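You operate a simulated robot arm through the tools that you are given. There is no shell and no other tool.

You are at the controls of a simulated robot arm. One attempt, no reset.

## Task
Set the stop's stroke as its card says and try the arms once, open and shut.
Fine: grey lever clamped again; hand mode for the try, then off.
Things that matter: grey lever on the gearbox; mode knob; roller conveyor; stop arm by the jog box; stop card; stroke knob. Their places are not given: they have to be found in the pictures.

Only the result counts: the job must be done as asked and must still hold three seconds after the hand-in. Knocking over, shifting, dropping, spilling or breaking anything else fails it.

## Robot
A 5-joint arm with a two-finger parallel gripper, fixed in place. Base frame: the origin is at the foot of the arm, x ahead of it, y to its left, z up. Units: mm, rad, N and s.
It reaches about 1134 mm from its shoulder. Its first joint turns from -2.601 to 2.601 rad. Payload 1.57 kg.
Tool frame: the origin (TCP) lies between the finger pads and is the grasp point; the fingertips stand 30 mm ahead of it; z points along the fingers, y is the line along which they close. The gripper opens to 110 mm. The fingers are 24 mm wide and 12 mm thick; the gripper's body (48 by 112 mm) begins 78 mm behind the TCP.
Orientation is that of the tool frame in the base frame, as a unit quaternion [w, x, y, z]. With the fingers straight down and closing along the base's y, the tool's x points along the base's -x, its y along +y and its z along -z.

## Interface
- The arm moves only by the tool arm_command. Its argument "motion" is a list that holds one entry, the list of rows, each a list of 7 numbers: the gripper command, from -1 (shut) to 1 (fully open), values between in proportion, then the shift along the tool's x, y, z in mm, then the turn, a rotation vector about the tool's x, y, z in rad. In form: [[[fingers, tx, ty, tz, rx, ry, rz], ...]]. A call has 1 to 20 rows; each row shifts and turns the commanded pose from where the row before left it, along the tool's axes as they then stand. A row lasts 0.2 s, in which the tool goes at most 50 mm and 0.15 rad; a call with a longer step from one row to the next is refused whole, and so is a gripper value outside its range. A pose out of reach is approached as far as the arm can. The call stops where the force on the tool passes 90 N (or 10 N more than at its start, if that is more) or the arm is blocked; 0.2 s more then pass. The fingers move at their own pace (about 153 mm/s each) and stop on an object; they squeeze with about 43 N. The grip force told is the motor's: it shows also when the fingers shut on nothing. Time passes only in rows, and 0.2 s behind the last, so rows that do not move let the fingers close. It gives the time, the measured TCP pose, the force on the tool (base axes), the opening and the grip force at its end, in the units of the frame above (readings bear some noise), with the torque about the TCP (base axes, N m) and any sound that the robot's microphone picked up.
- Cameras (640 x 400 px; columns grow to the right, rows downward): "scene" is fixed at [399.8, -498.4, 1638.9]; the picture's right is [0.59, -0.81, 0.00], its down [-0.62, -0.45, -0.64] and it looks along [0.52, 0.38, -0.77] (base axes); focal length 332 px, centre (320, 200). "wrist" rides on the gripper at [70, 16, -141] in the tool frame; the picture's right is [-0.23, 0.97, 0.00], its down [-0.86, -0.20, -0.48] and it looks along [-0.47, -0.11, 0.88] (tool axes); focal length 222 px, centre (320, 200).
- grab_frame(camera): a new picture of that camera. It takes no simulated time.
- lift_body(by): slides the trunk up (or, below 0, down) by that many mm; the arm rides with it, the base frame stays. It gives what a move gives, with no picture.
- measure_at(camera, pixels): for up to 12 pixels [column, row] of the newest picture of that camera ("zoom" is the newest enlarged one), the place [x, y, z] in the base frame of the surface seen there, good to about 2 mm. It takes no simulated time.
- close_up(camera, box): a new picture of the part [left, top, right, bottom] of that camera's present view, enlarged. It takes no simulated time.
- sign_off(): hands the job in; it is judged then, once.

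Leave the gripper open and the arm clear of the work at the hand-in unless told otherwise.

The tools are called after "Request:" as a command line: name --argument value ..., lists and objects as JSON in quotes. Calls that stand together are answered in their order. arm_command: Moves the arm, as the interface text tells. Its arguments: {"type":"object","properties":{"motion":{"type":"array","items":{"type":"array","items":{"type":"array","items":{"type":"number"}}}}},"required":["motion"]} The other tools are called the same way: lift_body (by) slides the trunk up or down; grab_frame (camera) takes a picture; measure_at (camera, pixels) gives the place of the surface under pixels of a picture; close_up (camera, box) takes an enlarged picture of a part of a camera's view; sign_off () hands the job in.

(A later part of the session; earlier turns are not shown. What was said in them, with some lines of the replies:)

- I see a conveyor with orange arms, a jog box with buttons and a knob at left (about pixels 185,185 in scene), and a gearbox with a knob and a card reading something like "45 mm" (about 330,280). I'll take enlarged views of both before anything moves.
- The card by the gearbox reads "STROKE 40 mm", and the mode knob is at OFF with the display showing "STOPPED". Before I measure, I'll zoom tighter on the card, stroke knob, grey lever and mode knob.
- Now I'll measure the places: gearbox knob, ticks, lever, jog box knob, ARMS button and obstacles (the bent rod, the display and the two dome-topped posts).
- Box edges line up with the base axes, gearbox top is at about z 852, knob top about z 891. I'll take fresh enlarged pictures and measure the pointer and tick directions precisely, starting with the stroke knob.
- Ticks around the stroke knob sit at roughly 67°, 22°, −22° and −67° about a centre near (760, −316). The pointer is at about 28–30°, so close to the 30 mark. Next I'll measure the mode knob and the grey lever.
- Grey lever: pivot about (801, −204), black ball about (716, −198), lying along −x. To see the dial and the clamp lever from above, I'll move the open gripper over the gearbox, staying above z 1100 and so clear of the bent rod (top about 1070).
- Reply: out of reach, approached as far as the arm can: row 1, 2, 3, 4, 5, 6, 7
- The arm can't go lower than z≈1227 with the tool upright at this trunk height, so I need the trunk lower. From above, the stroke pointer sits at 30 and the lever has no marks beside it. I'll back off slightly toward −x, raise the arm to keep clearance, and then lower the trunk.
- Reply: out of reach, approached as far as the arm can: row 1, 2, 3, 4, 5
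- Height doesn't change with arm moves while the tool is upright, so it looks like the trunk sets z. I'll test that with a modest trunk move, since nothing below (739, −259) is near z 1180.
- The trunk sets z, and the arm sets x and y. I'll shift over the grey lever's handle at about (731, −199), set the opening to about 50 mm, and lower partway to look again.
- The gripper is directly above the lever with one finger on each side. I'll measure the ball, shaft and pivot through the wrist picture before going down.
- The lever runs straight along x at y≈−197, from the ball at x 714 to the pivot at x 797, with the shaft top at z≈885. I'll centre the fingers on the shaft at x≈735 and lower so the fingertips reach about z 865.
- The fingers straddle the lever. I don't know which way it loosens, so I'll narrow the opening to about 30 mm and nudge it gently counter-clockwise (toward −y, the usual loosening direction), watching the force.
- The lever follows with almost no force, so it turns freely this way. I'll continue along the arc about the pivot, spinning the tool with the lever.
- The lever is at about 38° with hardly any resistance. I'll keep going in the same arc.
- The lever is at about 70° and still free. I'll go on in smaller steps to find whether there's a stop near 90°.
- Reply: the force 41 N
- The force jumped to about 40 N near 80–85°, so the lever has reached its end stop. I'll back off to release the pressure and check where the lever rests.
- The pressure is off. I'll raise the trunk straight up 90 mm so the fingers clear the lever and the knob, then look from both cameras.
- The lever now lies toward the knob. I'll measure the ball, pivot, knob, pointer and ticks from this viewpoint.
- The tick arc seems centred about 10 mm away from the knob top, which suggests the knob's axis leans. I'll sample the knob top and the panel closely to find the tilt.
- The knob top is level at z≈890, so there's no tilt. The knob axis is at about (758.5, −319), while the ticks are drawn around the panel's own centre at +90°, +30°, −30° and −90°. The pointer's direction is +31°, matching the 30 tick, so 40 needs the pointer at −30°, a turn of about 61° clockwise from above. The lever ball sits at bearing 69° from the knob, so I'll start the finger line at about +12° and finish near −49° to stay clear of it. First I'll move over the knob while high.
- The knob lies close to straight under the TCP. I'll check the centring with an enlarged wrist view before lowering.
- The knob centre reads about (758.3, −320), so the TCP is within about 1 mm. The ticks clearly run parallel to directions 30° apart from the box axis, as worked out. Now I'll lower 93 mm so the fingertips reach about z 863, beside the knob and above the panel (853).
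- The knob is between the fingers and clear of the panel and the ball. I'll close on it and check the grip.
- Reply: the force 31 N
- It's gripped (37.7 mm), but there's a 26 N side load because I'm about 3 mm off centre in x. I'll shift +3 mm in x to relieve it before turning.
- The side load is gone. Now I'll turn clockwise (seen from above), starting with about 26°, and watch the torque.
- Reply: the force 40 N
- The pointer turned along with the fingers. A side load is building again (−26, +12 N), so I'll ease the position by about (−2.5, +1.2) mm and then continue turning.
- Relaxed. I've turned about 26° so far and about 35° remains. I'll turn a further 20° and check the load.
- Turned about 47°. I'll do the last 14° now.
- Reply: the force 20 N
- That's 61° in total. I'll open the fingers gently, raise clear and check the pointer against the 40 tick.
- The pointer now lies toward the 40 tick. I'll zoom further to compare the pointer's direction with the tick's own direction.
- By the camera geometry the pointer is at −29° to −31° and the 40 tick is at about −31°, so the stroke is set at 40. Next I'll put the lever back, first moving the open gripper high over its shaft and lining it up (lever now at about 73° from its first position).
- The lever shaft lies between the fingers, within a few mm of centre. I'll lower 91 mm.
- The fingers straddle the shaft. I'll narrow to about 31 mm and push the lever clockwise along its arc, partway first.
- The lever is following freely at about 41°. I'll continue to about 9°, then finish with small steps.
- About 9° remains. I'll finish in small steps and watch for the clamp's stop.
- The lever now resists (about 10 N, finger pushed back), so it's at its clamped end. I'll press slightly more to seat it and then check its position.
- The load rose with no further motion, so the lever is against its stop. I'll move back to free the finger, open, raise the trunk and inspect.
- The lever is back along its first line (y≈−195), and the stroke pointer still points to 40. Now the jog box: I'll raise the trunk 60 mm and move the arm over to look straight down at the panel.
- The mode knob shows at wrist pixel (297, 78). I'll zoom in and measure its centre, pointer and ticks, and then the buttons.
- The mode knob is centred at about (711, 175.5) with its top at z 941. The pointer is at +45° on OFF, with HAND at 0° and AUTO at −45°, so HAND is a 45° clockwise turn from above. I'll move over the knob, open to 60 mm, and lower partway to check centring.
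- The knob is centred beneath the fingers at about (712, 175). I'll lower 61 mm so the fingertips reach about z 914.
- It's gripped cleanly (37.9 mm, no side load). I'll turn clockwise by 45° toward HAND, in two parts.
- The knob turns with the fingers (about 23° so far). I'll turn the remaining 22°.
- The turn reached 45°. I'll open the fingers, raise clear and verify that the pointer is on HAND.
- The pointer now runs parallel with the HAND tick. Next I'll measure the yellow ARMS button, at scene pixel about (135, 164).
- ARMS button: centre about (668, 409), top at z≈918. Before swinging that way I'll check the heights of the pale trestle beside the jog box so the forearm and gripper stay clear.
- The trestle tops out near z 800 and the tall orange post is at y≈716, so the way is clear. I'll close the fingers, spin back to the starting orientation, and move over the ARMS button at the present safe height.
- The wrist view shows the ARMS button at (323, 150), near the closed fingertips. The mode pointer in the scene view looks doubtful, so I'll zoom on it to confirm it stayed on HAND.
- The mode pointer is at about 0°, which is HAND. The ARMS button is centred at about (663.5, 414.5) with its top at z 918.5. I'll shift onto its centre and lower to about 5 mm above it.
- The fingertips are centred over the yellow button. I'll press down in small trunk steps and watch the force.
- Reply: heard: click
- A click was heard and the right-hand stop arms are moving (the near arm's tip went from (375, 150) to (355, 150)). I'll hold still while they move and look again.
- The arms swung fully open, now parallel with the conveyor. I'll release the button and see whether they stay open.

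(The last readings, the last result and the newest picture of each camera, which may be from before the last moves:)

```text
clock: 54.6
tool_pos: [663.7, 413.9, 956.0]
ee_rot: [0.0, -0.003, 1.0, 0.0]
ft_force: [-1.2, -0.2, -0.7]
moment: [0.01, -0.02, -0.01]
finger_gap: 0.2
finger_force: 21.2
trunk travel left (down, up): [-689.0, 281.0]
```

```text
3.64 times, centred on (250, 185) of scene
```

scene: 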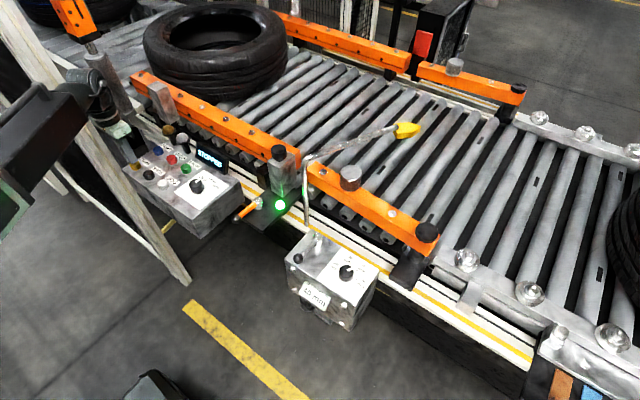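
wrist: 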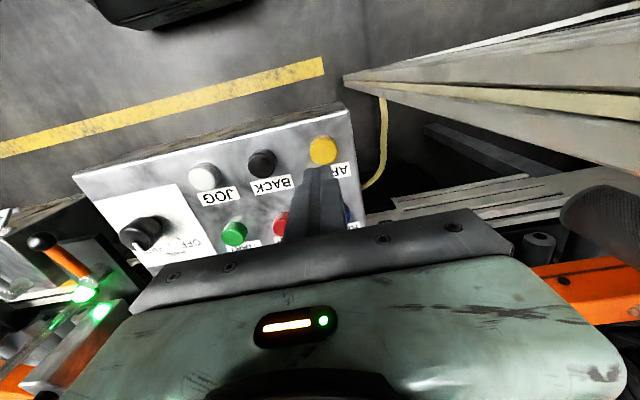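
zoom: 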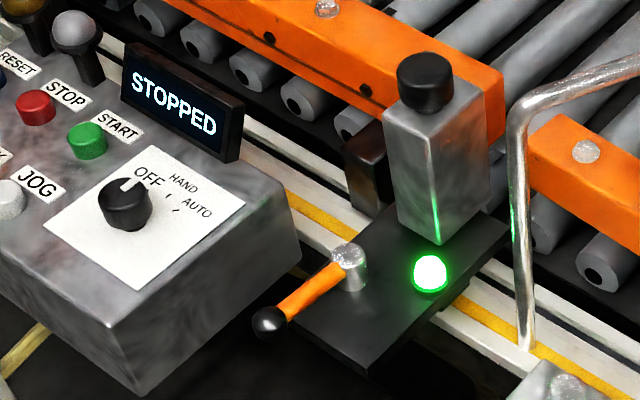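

The arms stay open after release, so the button toggles. I'll press ARMS a second time to shut them, with one steady press.

Request:
lift_body --by -12

Request:
arm_command --motion '[[[-1, 0, 0, 0, 0, 0, 0], [-1, 0, 0, 0, 0, 0, 0]]]'

Request:
grab_frame --camera "scene"

```text
clock: 55.2
tool_pos: [663.5, 412.7, 943.6]
ee_rot: [0.001, -0.003, 1.0, 0.0]
ft_force: [0.5, 0.6, 2.4]
moment: [-0.02, -0.01, 0.0]
finger_gap: 0.0
finger_force: 21.2
trunk travel left (down, up): [-677.0, 293.0]
heard: click
```

```text
clock: 55.8
tool_pos: [665.2, 413.6, 944.4]
ee_rot: [0.0, -0.003, 1.0, 0.0]
ft_force: [0.8, 1.6, 3.7]
moment: [0.06, 0.01, 0.02]
finger_gap: 0.0
finger_force: 21.1
trunk travel left (down, up): [-677.0, 293.0]
```

```text
taken
```

scene: 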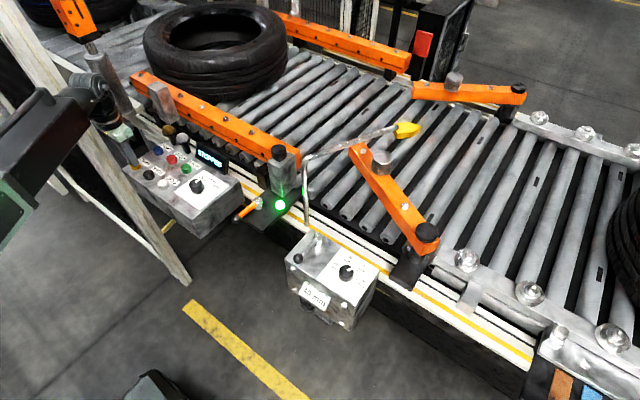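

A second click, and the arms are closing. I'll release upward and wait for them to finish shutting.

Request:
lift_body --by 62

Request:
arm_command --motion '[[[-1, 0, 0, 0, 0, 0, 0], [-1, 0, 0, 0, 0, 0, 0], [-1, 0, 0, 0, 0, 0, 0], [-1, 0, 0, 0, 0, 0, 0], [-1, 0, 0, 0, 0, 0, 0]]]'

Request:
grab_frame --camera "scene"

Request:
close_up --camera "scene" --box '[280, 60, 560, 290]'

Request:
close_up --camera "scene" --box '[175, 160, 230, 205]'

```text
clock: 56.8
tool_pos: [665.4, 413.0, 1005.4]
ee_rot: [0.001, -0.003, 1.0, 0.0]
ft_force: [0.3, -0.1, -0.2]
moment: [-0.03, -0.01, -0.02]
finger_gap: 0.3
finger_force: 21.3
trunk travel left (down, up): [-739.0, 231.0]
```

```text
clock: 58.0
tool_pos: [665.7, 411.8, 1006.0]
ee_rot: [0.001, -0.003, 1.0, 0.001]
ft_force: [0.0, -0.2, 0.1]
moment: [-0.01, -0.01, 0.0]
finger_gap: 0.4
finger_force: 21.2
trunk travel left (down, up): [-739.0, 231.0]
```

```text
taken
```

scene: 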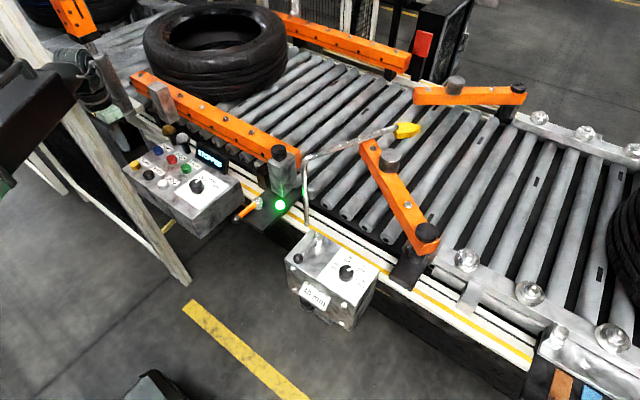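

```text
1.74 times, centred on (420, 175) of scene
```

zoom: 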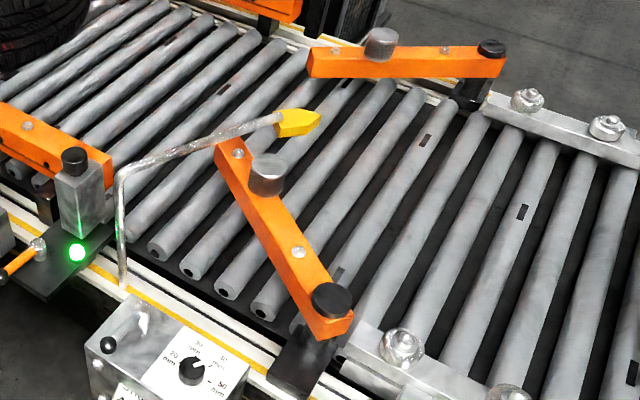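

```text
8.89 times, centred on (202, 182) of scene
```

zoom: 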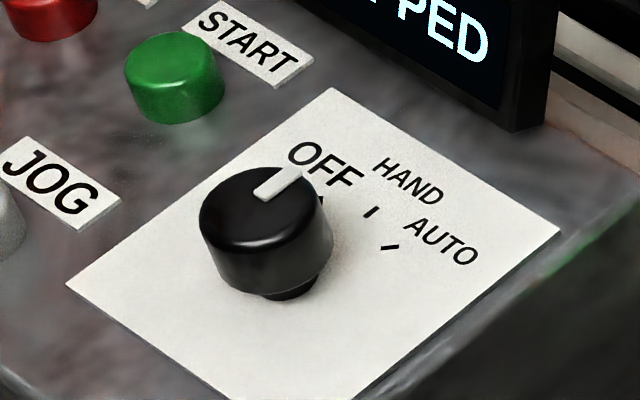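

The arms are shut again, in their first position, and the mode pointer is still on HAND. Now I'll move back over the mode knob with the fingers open 60 mm, to return it to OFF.

Request:
arm_command --motion '[[[-1, -9.2, -47.3, 0, 0, 0, 0], [-1, -9.2, -47.3, 0, 0, 0, 0], [-1, -9.2, -47.3, 0, 0, 0, 0], [-1, -9.2, -47.3, 0, 0, 0, 0], [0.09, -9.2, -47.3, 0, 0, 0, 0], [0.09, 0, 0, 0, 0, 0, 0], [0.09, 0, 0, 0, 0, 0, 0]]]'

Request:
close_up --camera "wrist" --box '[280, 110, 370, 190]'

```text
clock: 59.6
tool_pos: [711.7, 176.5, 1005.2]
ee_rot: [0.0, -0.003, 1.0, -0.001]
ft_force: [-0.2, -0.2, 0.3]
moment: [-0.01, -0.03, 0.03]
finger_gap: 59.9
finger_force: 0.0
trunk travel left (down, up): [-739.0, 231.0]
```

```text
5.00 times, centred on (325, 150) of wrist
```

zoom: 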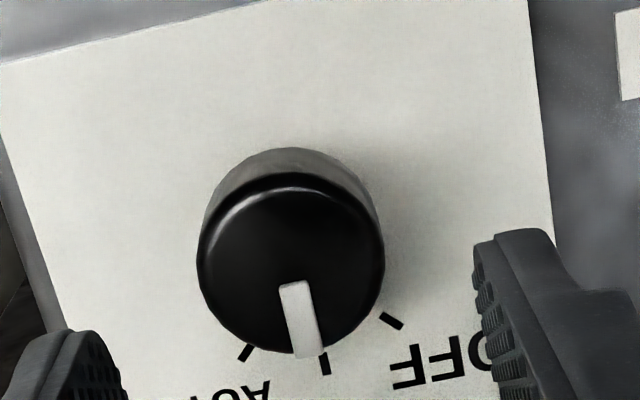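

The pointer lines up with the HAND tick, and the knob is within about 1 mm of centre. I'll lower 61 mm and close on it.

Request:
lift_body --by -61

Request:
arm_command --motion '[[[0, 0, -1, 0, 0, 0, 0], [-0.2, 0, 0, 0, 0, 0, 0], [-1, 0, 0, 0, 0, 0, 0], [-1, 0, 0, 0, 0, 0, 0]]]'

Request:
close_up --camera "wrist" --box '[220, 80, 420, 250]'

```text
clock: 60.6
tool_pos: [711.5, 175.6, 944.2]
ee_rot: [-0.001, -0.003, 1.0, -0.001]
ft_force: [-0.1, -0.3, -0.3]
moment: [-0.04, 0.02, 0.05]
finger_gap: 60.3
finger_force: 0.1
trunk travel left (down, up): [-678.0, 292.0]
```

```text
clock: 61.6
tool_pos: [712.2, 175.6, 944.8]
ee_rot: [0.0, -0.004, 1.0, 0.0]
ft_force: [-0.9, -3.0, -1.1]
moment: [-0.19, 0.01, -0.03]
finger_gap: 37.6
finger_force: 43.6
trunk travel left (down, up): [-678.0, 292.0]
```

```text
2.35 times, centred on (320, 165) of wrist
```

zoom: 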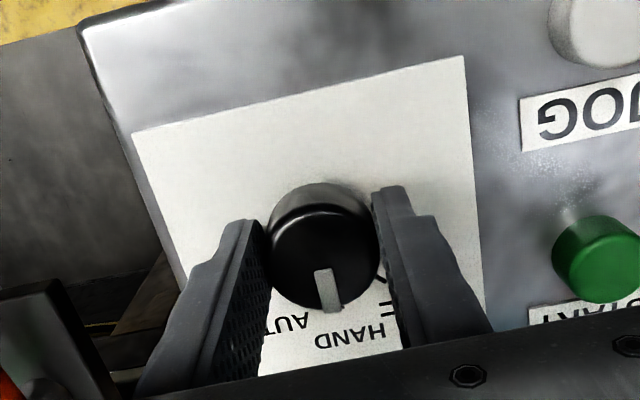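

Gripped with hardly any load. I'll turn counter-clockwise from above toward OFF, the first 23°.

Request:
arm_command --motion '[[[-1, 0, 0, 0, 0, 0, -0.1], [-1, 0, 0, 0, 0, 0, -0.1], [-1, 0, 0, 0, 0, 0, -0.1], [-1, 0, 0, 0, 0, 0, -0.1], [-1, 0, 0, 0, 0, 0, 0]]]'

Request:
close_up --camera "wrist" --box '[220, 80, 420, 250]'

```text
clock: 62.8
tool_pos: [711.2, 174.0, 945.4]
ee_rot: [0.0, -0.202, 0.979, 0.0]
ft_force: [2.3, -10.5, 0.2]
moment: [-0.47, 0.23, -0.02]
finger_gap: 37.7
finger_force: 43.8
trunk travel left (down, up): [-678.0, 292.0]
```

```text
2.35 times, centred on (320, 165) of wrist
```

zoom: 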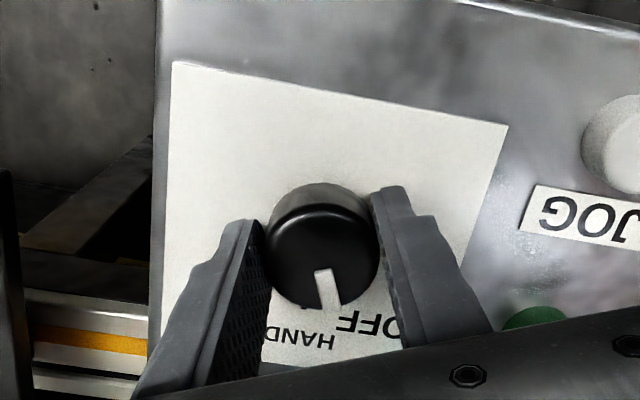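

About 23° is done. I'll turn the remaining 22° to OFF.

Request:
arm_command --motion '[[[-1, 0, 0, 0, 0, 0, -0.1], [-1, 0, 0, 0, 0, 0, -0.1], [-1, 0, 0, 0, 0, 0, -0.1], [-1, 0, 0, 0, 0, 0, -0.09], [-1, 0, 0, 0, 0, 0, 0]]]'

Request:
close_up --camera "wrist" --box '[220, 80, 420, 250]'

```text
clock: 64.0
tool_pos: [711.3, 173.8, 944.8]
ee_rot: [0.0, -0.388, 0.922, -0.001]
ft_force: [5.0, -17.1, 1.8]
moment: [-0.31, -0.15, -0.45]
finger_gap: 37.7
finger_force: 43.5
trunk travel left (down, up): [-678.0, 292.0]
```

```text
2.35 times, centred on (320, 165) of wrist
```

zoom: 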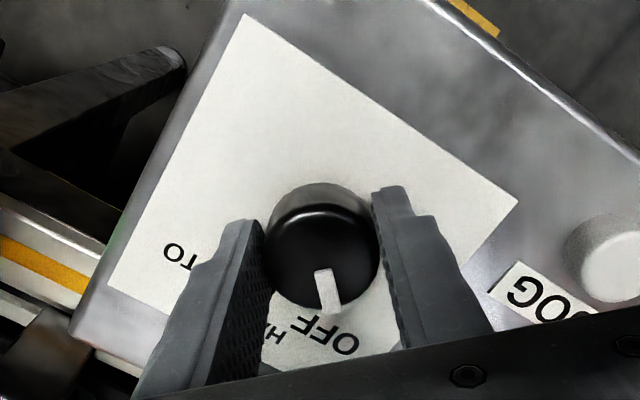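

A small resisting torque (−0.45 N·m) shows the knob has met its OFF end. I'll open, raise clear and check the pointer.

Request:
arm_command --motion '[[[-0.1, 0, 0, 0, 0, 0, 0], [0.09, 0, 0, 0, 0, 0, 0], [0.09, 0, 0, 0, 0, 0, 0]]]'

Request:
lift_body --by 100

Request:
grab_frame --camera "wrist"

Request:
close_up --camera "wrist" --box '[280, 90, 370, 170]'

Request:
close_up --camera "scene" --box '[175, 160, 230, 205]'

```text
clock: 64.8
tool_pos: [711.6, 175.3, 944.8]
ee_rot: [0.0, -0.388, 0.922, 0.001]
ft_force: [-0.7, -0.2, 0.2]
moment: [0.03, 0.01, 0.03]
finger_gap: 60.0
finger_force: 0.0
trunk travel left (down, up): [-678.0, 292.0]
```

```text
clock: 66.2
tool_pos: [710.7, 174.9, 1045.2]
ee_rot: [0.0, -0.388, 0.922, 0.0]
ft_force: [-0.9, -0.8, -0.7]
moment: [0.0, 0.0, 0.01]
finger_gap: 60.2
finger_force: 0.1
trunk travel left (down, up): [-778.0, 192.0]
```

```text
taken
```

wrist: 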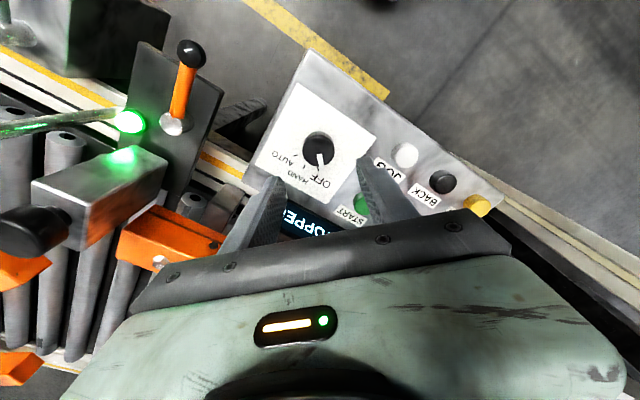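

```text
5.00 times, centred on (325, 130) of wrist
```

zoom: 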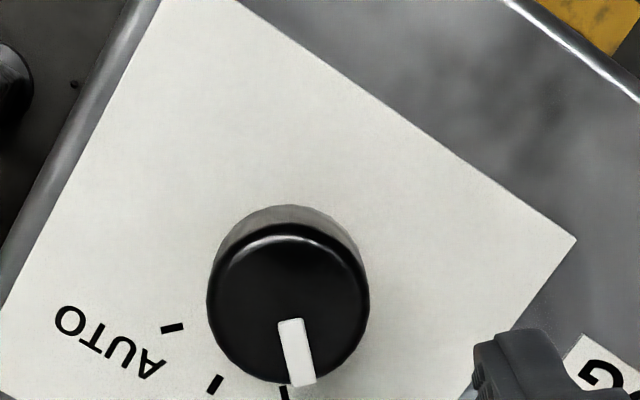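

```text
8.89 times, centred on (202, 182) of scene
```

zoom: 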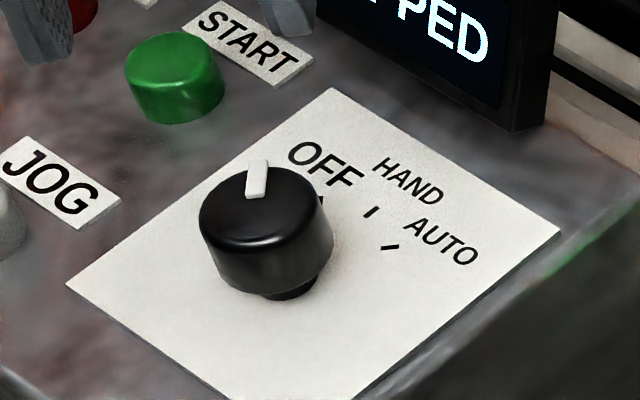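

The mode pointer is back on OFF, matching the first picture. Now I'll retreat: raise the trunk 180 mm, open the gripper fully and return near the start pose, then check the whole work.

Request:
lift_body --by 180

Request:
arm_command --motion '[[[1, 0, 0, 0, 0, 0, 0.13], [1, 0, 0, 0, 0, 0, 0.13], [1, 0, 0, 0, 0, 0, 0.13], [1, 0, 0, 0, 0, 0, 0.13], [1, 0, 0, 0, 0, 0, 0.13], [1, 0, 0, 0, 0, 0, 0.13], [1, 15, -40, 0, 0, 0, 0], [1, 15, -40, 0, 0, 0, 0], [1, 15, -40, 0, 0, 0, 0], [1, 0, 0, 0, 0, 0, 0]]]'

Request:
grab_frame --camera "scene"

Request:
close_up --camera "scene" --box '[280, 220, 372, 316]'

Request:
close_up --camera "scene" --box '[220, 130, 450, 290]'

Request:
close_up --camera "wrist" --box '[150, 60, 560, 250]'

```text
clock: 68.2
tool_pos: [710.5, 175.8, 1225.1]
ee_rot: [-0.001, -0.389, 0.921, -0.001]
ft_force: [0.4, -0.2, -0.4]
moment: [0.02, 0.03, -0.03]
finger_gap: 59.8
finger_force: 0.0
trunk travel left (down, up): [-958.0, 12.0]
```

```text
clock: 70.3
tool_pos: [667.7, 54.7, 1225.0]
ee_rot: [0.0, -0.008, 1.0, 0.001]
ft_force: [-0.2, -0.7, 0.5]
moment: [0.0, -0.01, 0.01]
finger_gap: 109.7
finger_force: 0.0
trunk travel left (down, up): [-958.0, 12.0]
```

```text
taken
```

scene: 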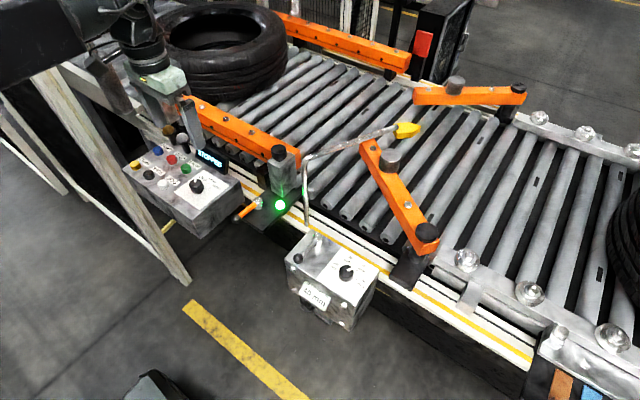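

```text
4.17 times, centred on (326, 268) of scene
```

zoom: 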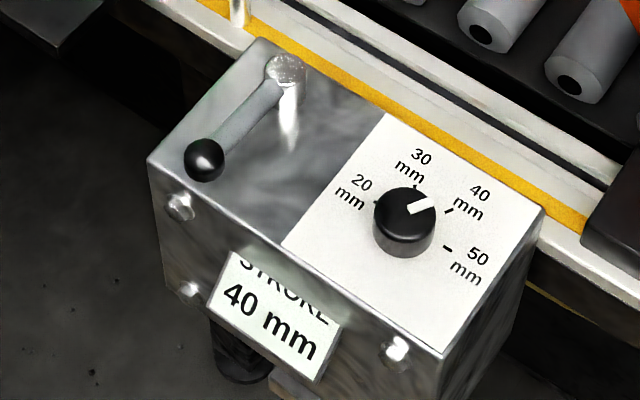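

```text
2.50 times, centred on (335, 210) of scene
```

zoom: 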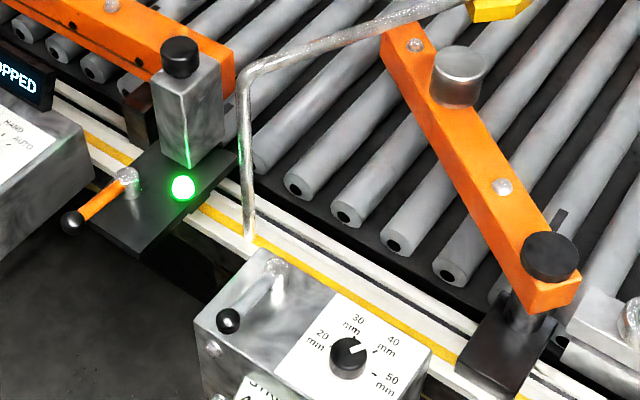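

```text
1.56 times, centred on (355, 155) of wrist
```

zoom: 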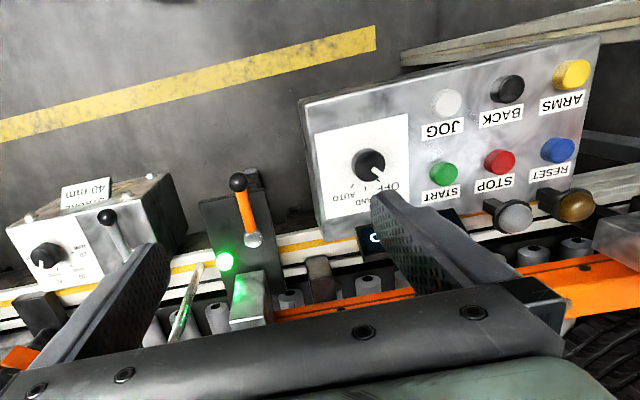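

Final check. The stroke pointer is on the 40 tick and the grey lever lies exactly where it was at the start (clamped). The stop arms are shut, the mode knob is on OFF, the display reads STOPPED, and nothing else has moved. The gripper is open and clear near the start pose, so I'm handing in.

Request:
sign_off

```text
The job is handed in.
```

The stop's stroke is set to 40 mm as its card says, and the arms were tried once, open and then shut. The job is handed in; I haven't seen the verdict.

- **Stroke:** I unclamped the grey lever and turned the stroke knob from 30 to 40. The pointer is within about 2° of the 40 mark.
- **Grey lever:** It is back against its stop, lined up as it was at the start.
- **Arms:** With the mode knob on HAND, the first press of ARMS swung them fully open and the second shut them again.
- **Mode knob:** It is back on OFF, and the display still reads STOPPED.

Nothing else looked moved in the last pictures. The arm was near its start pose, with the gripper open and clear of the work.
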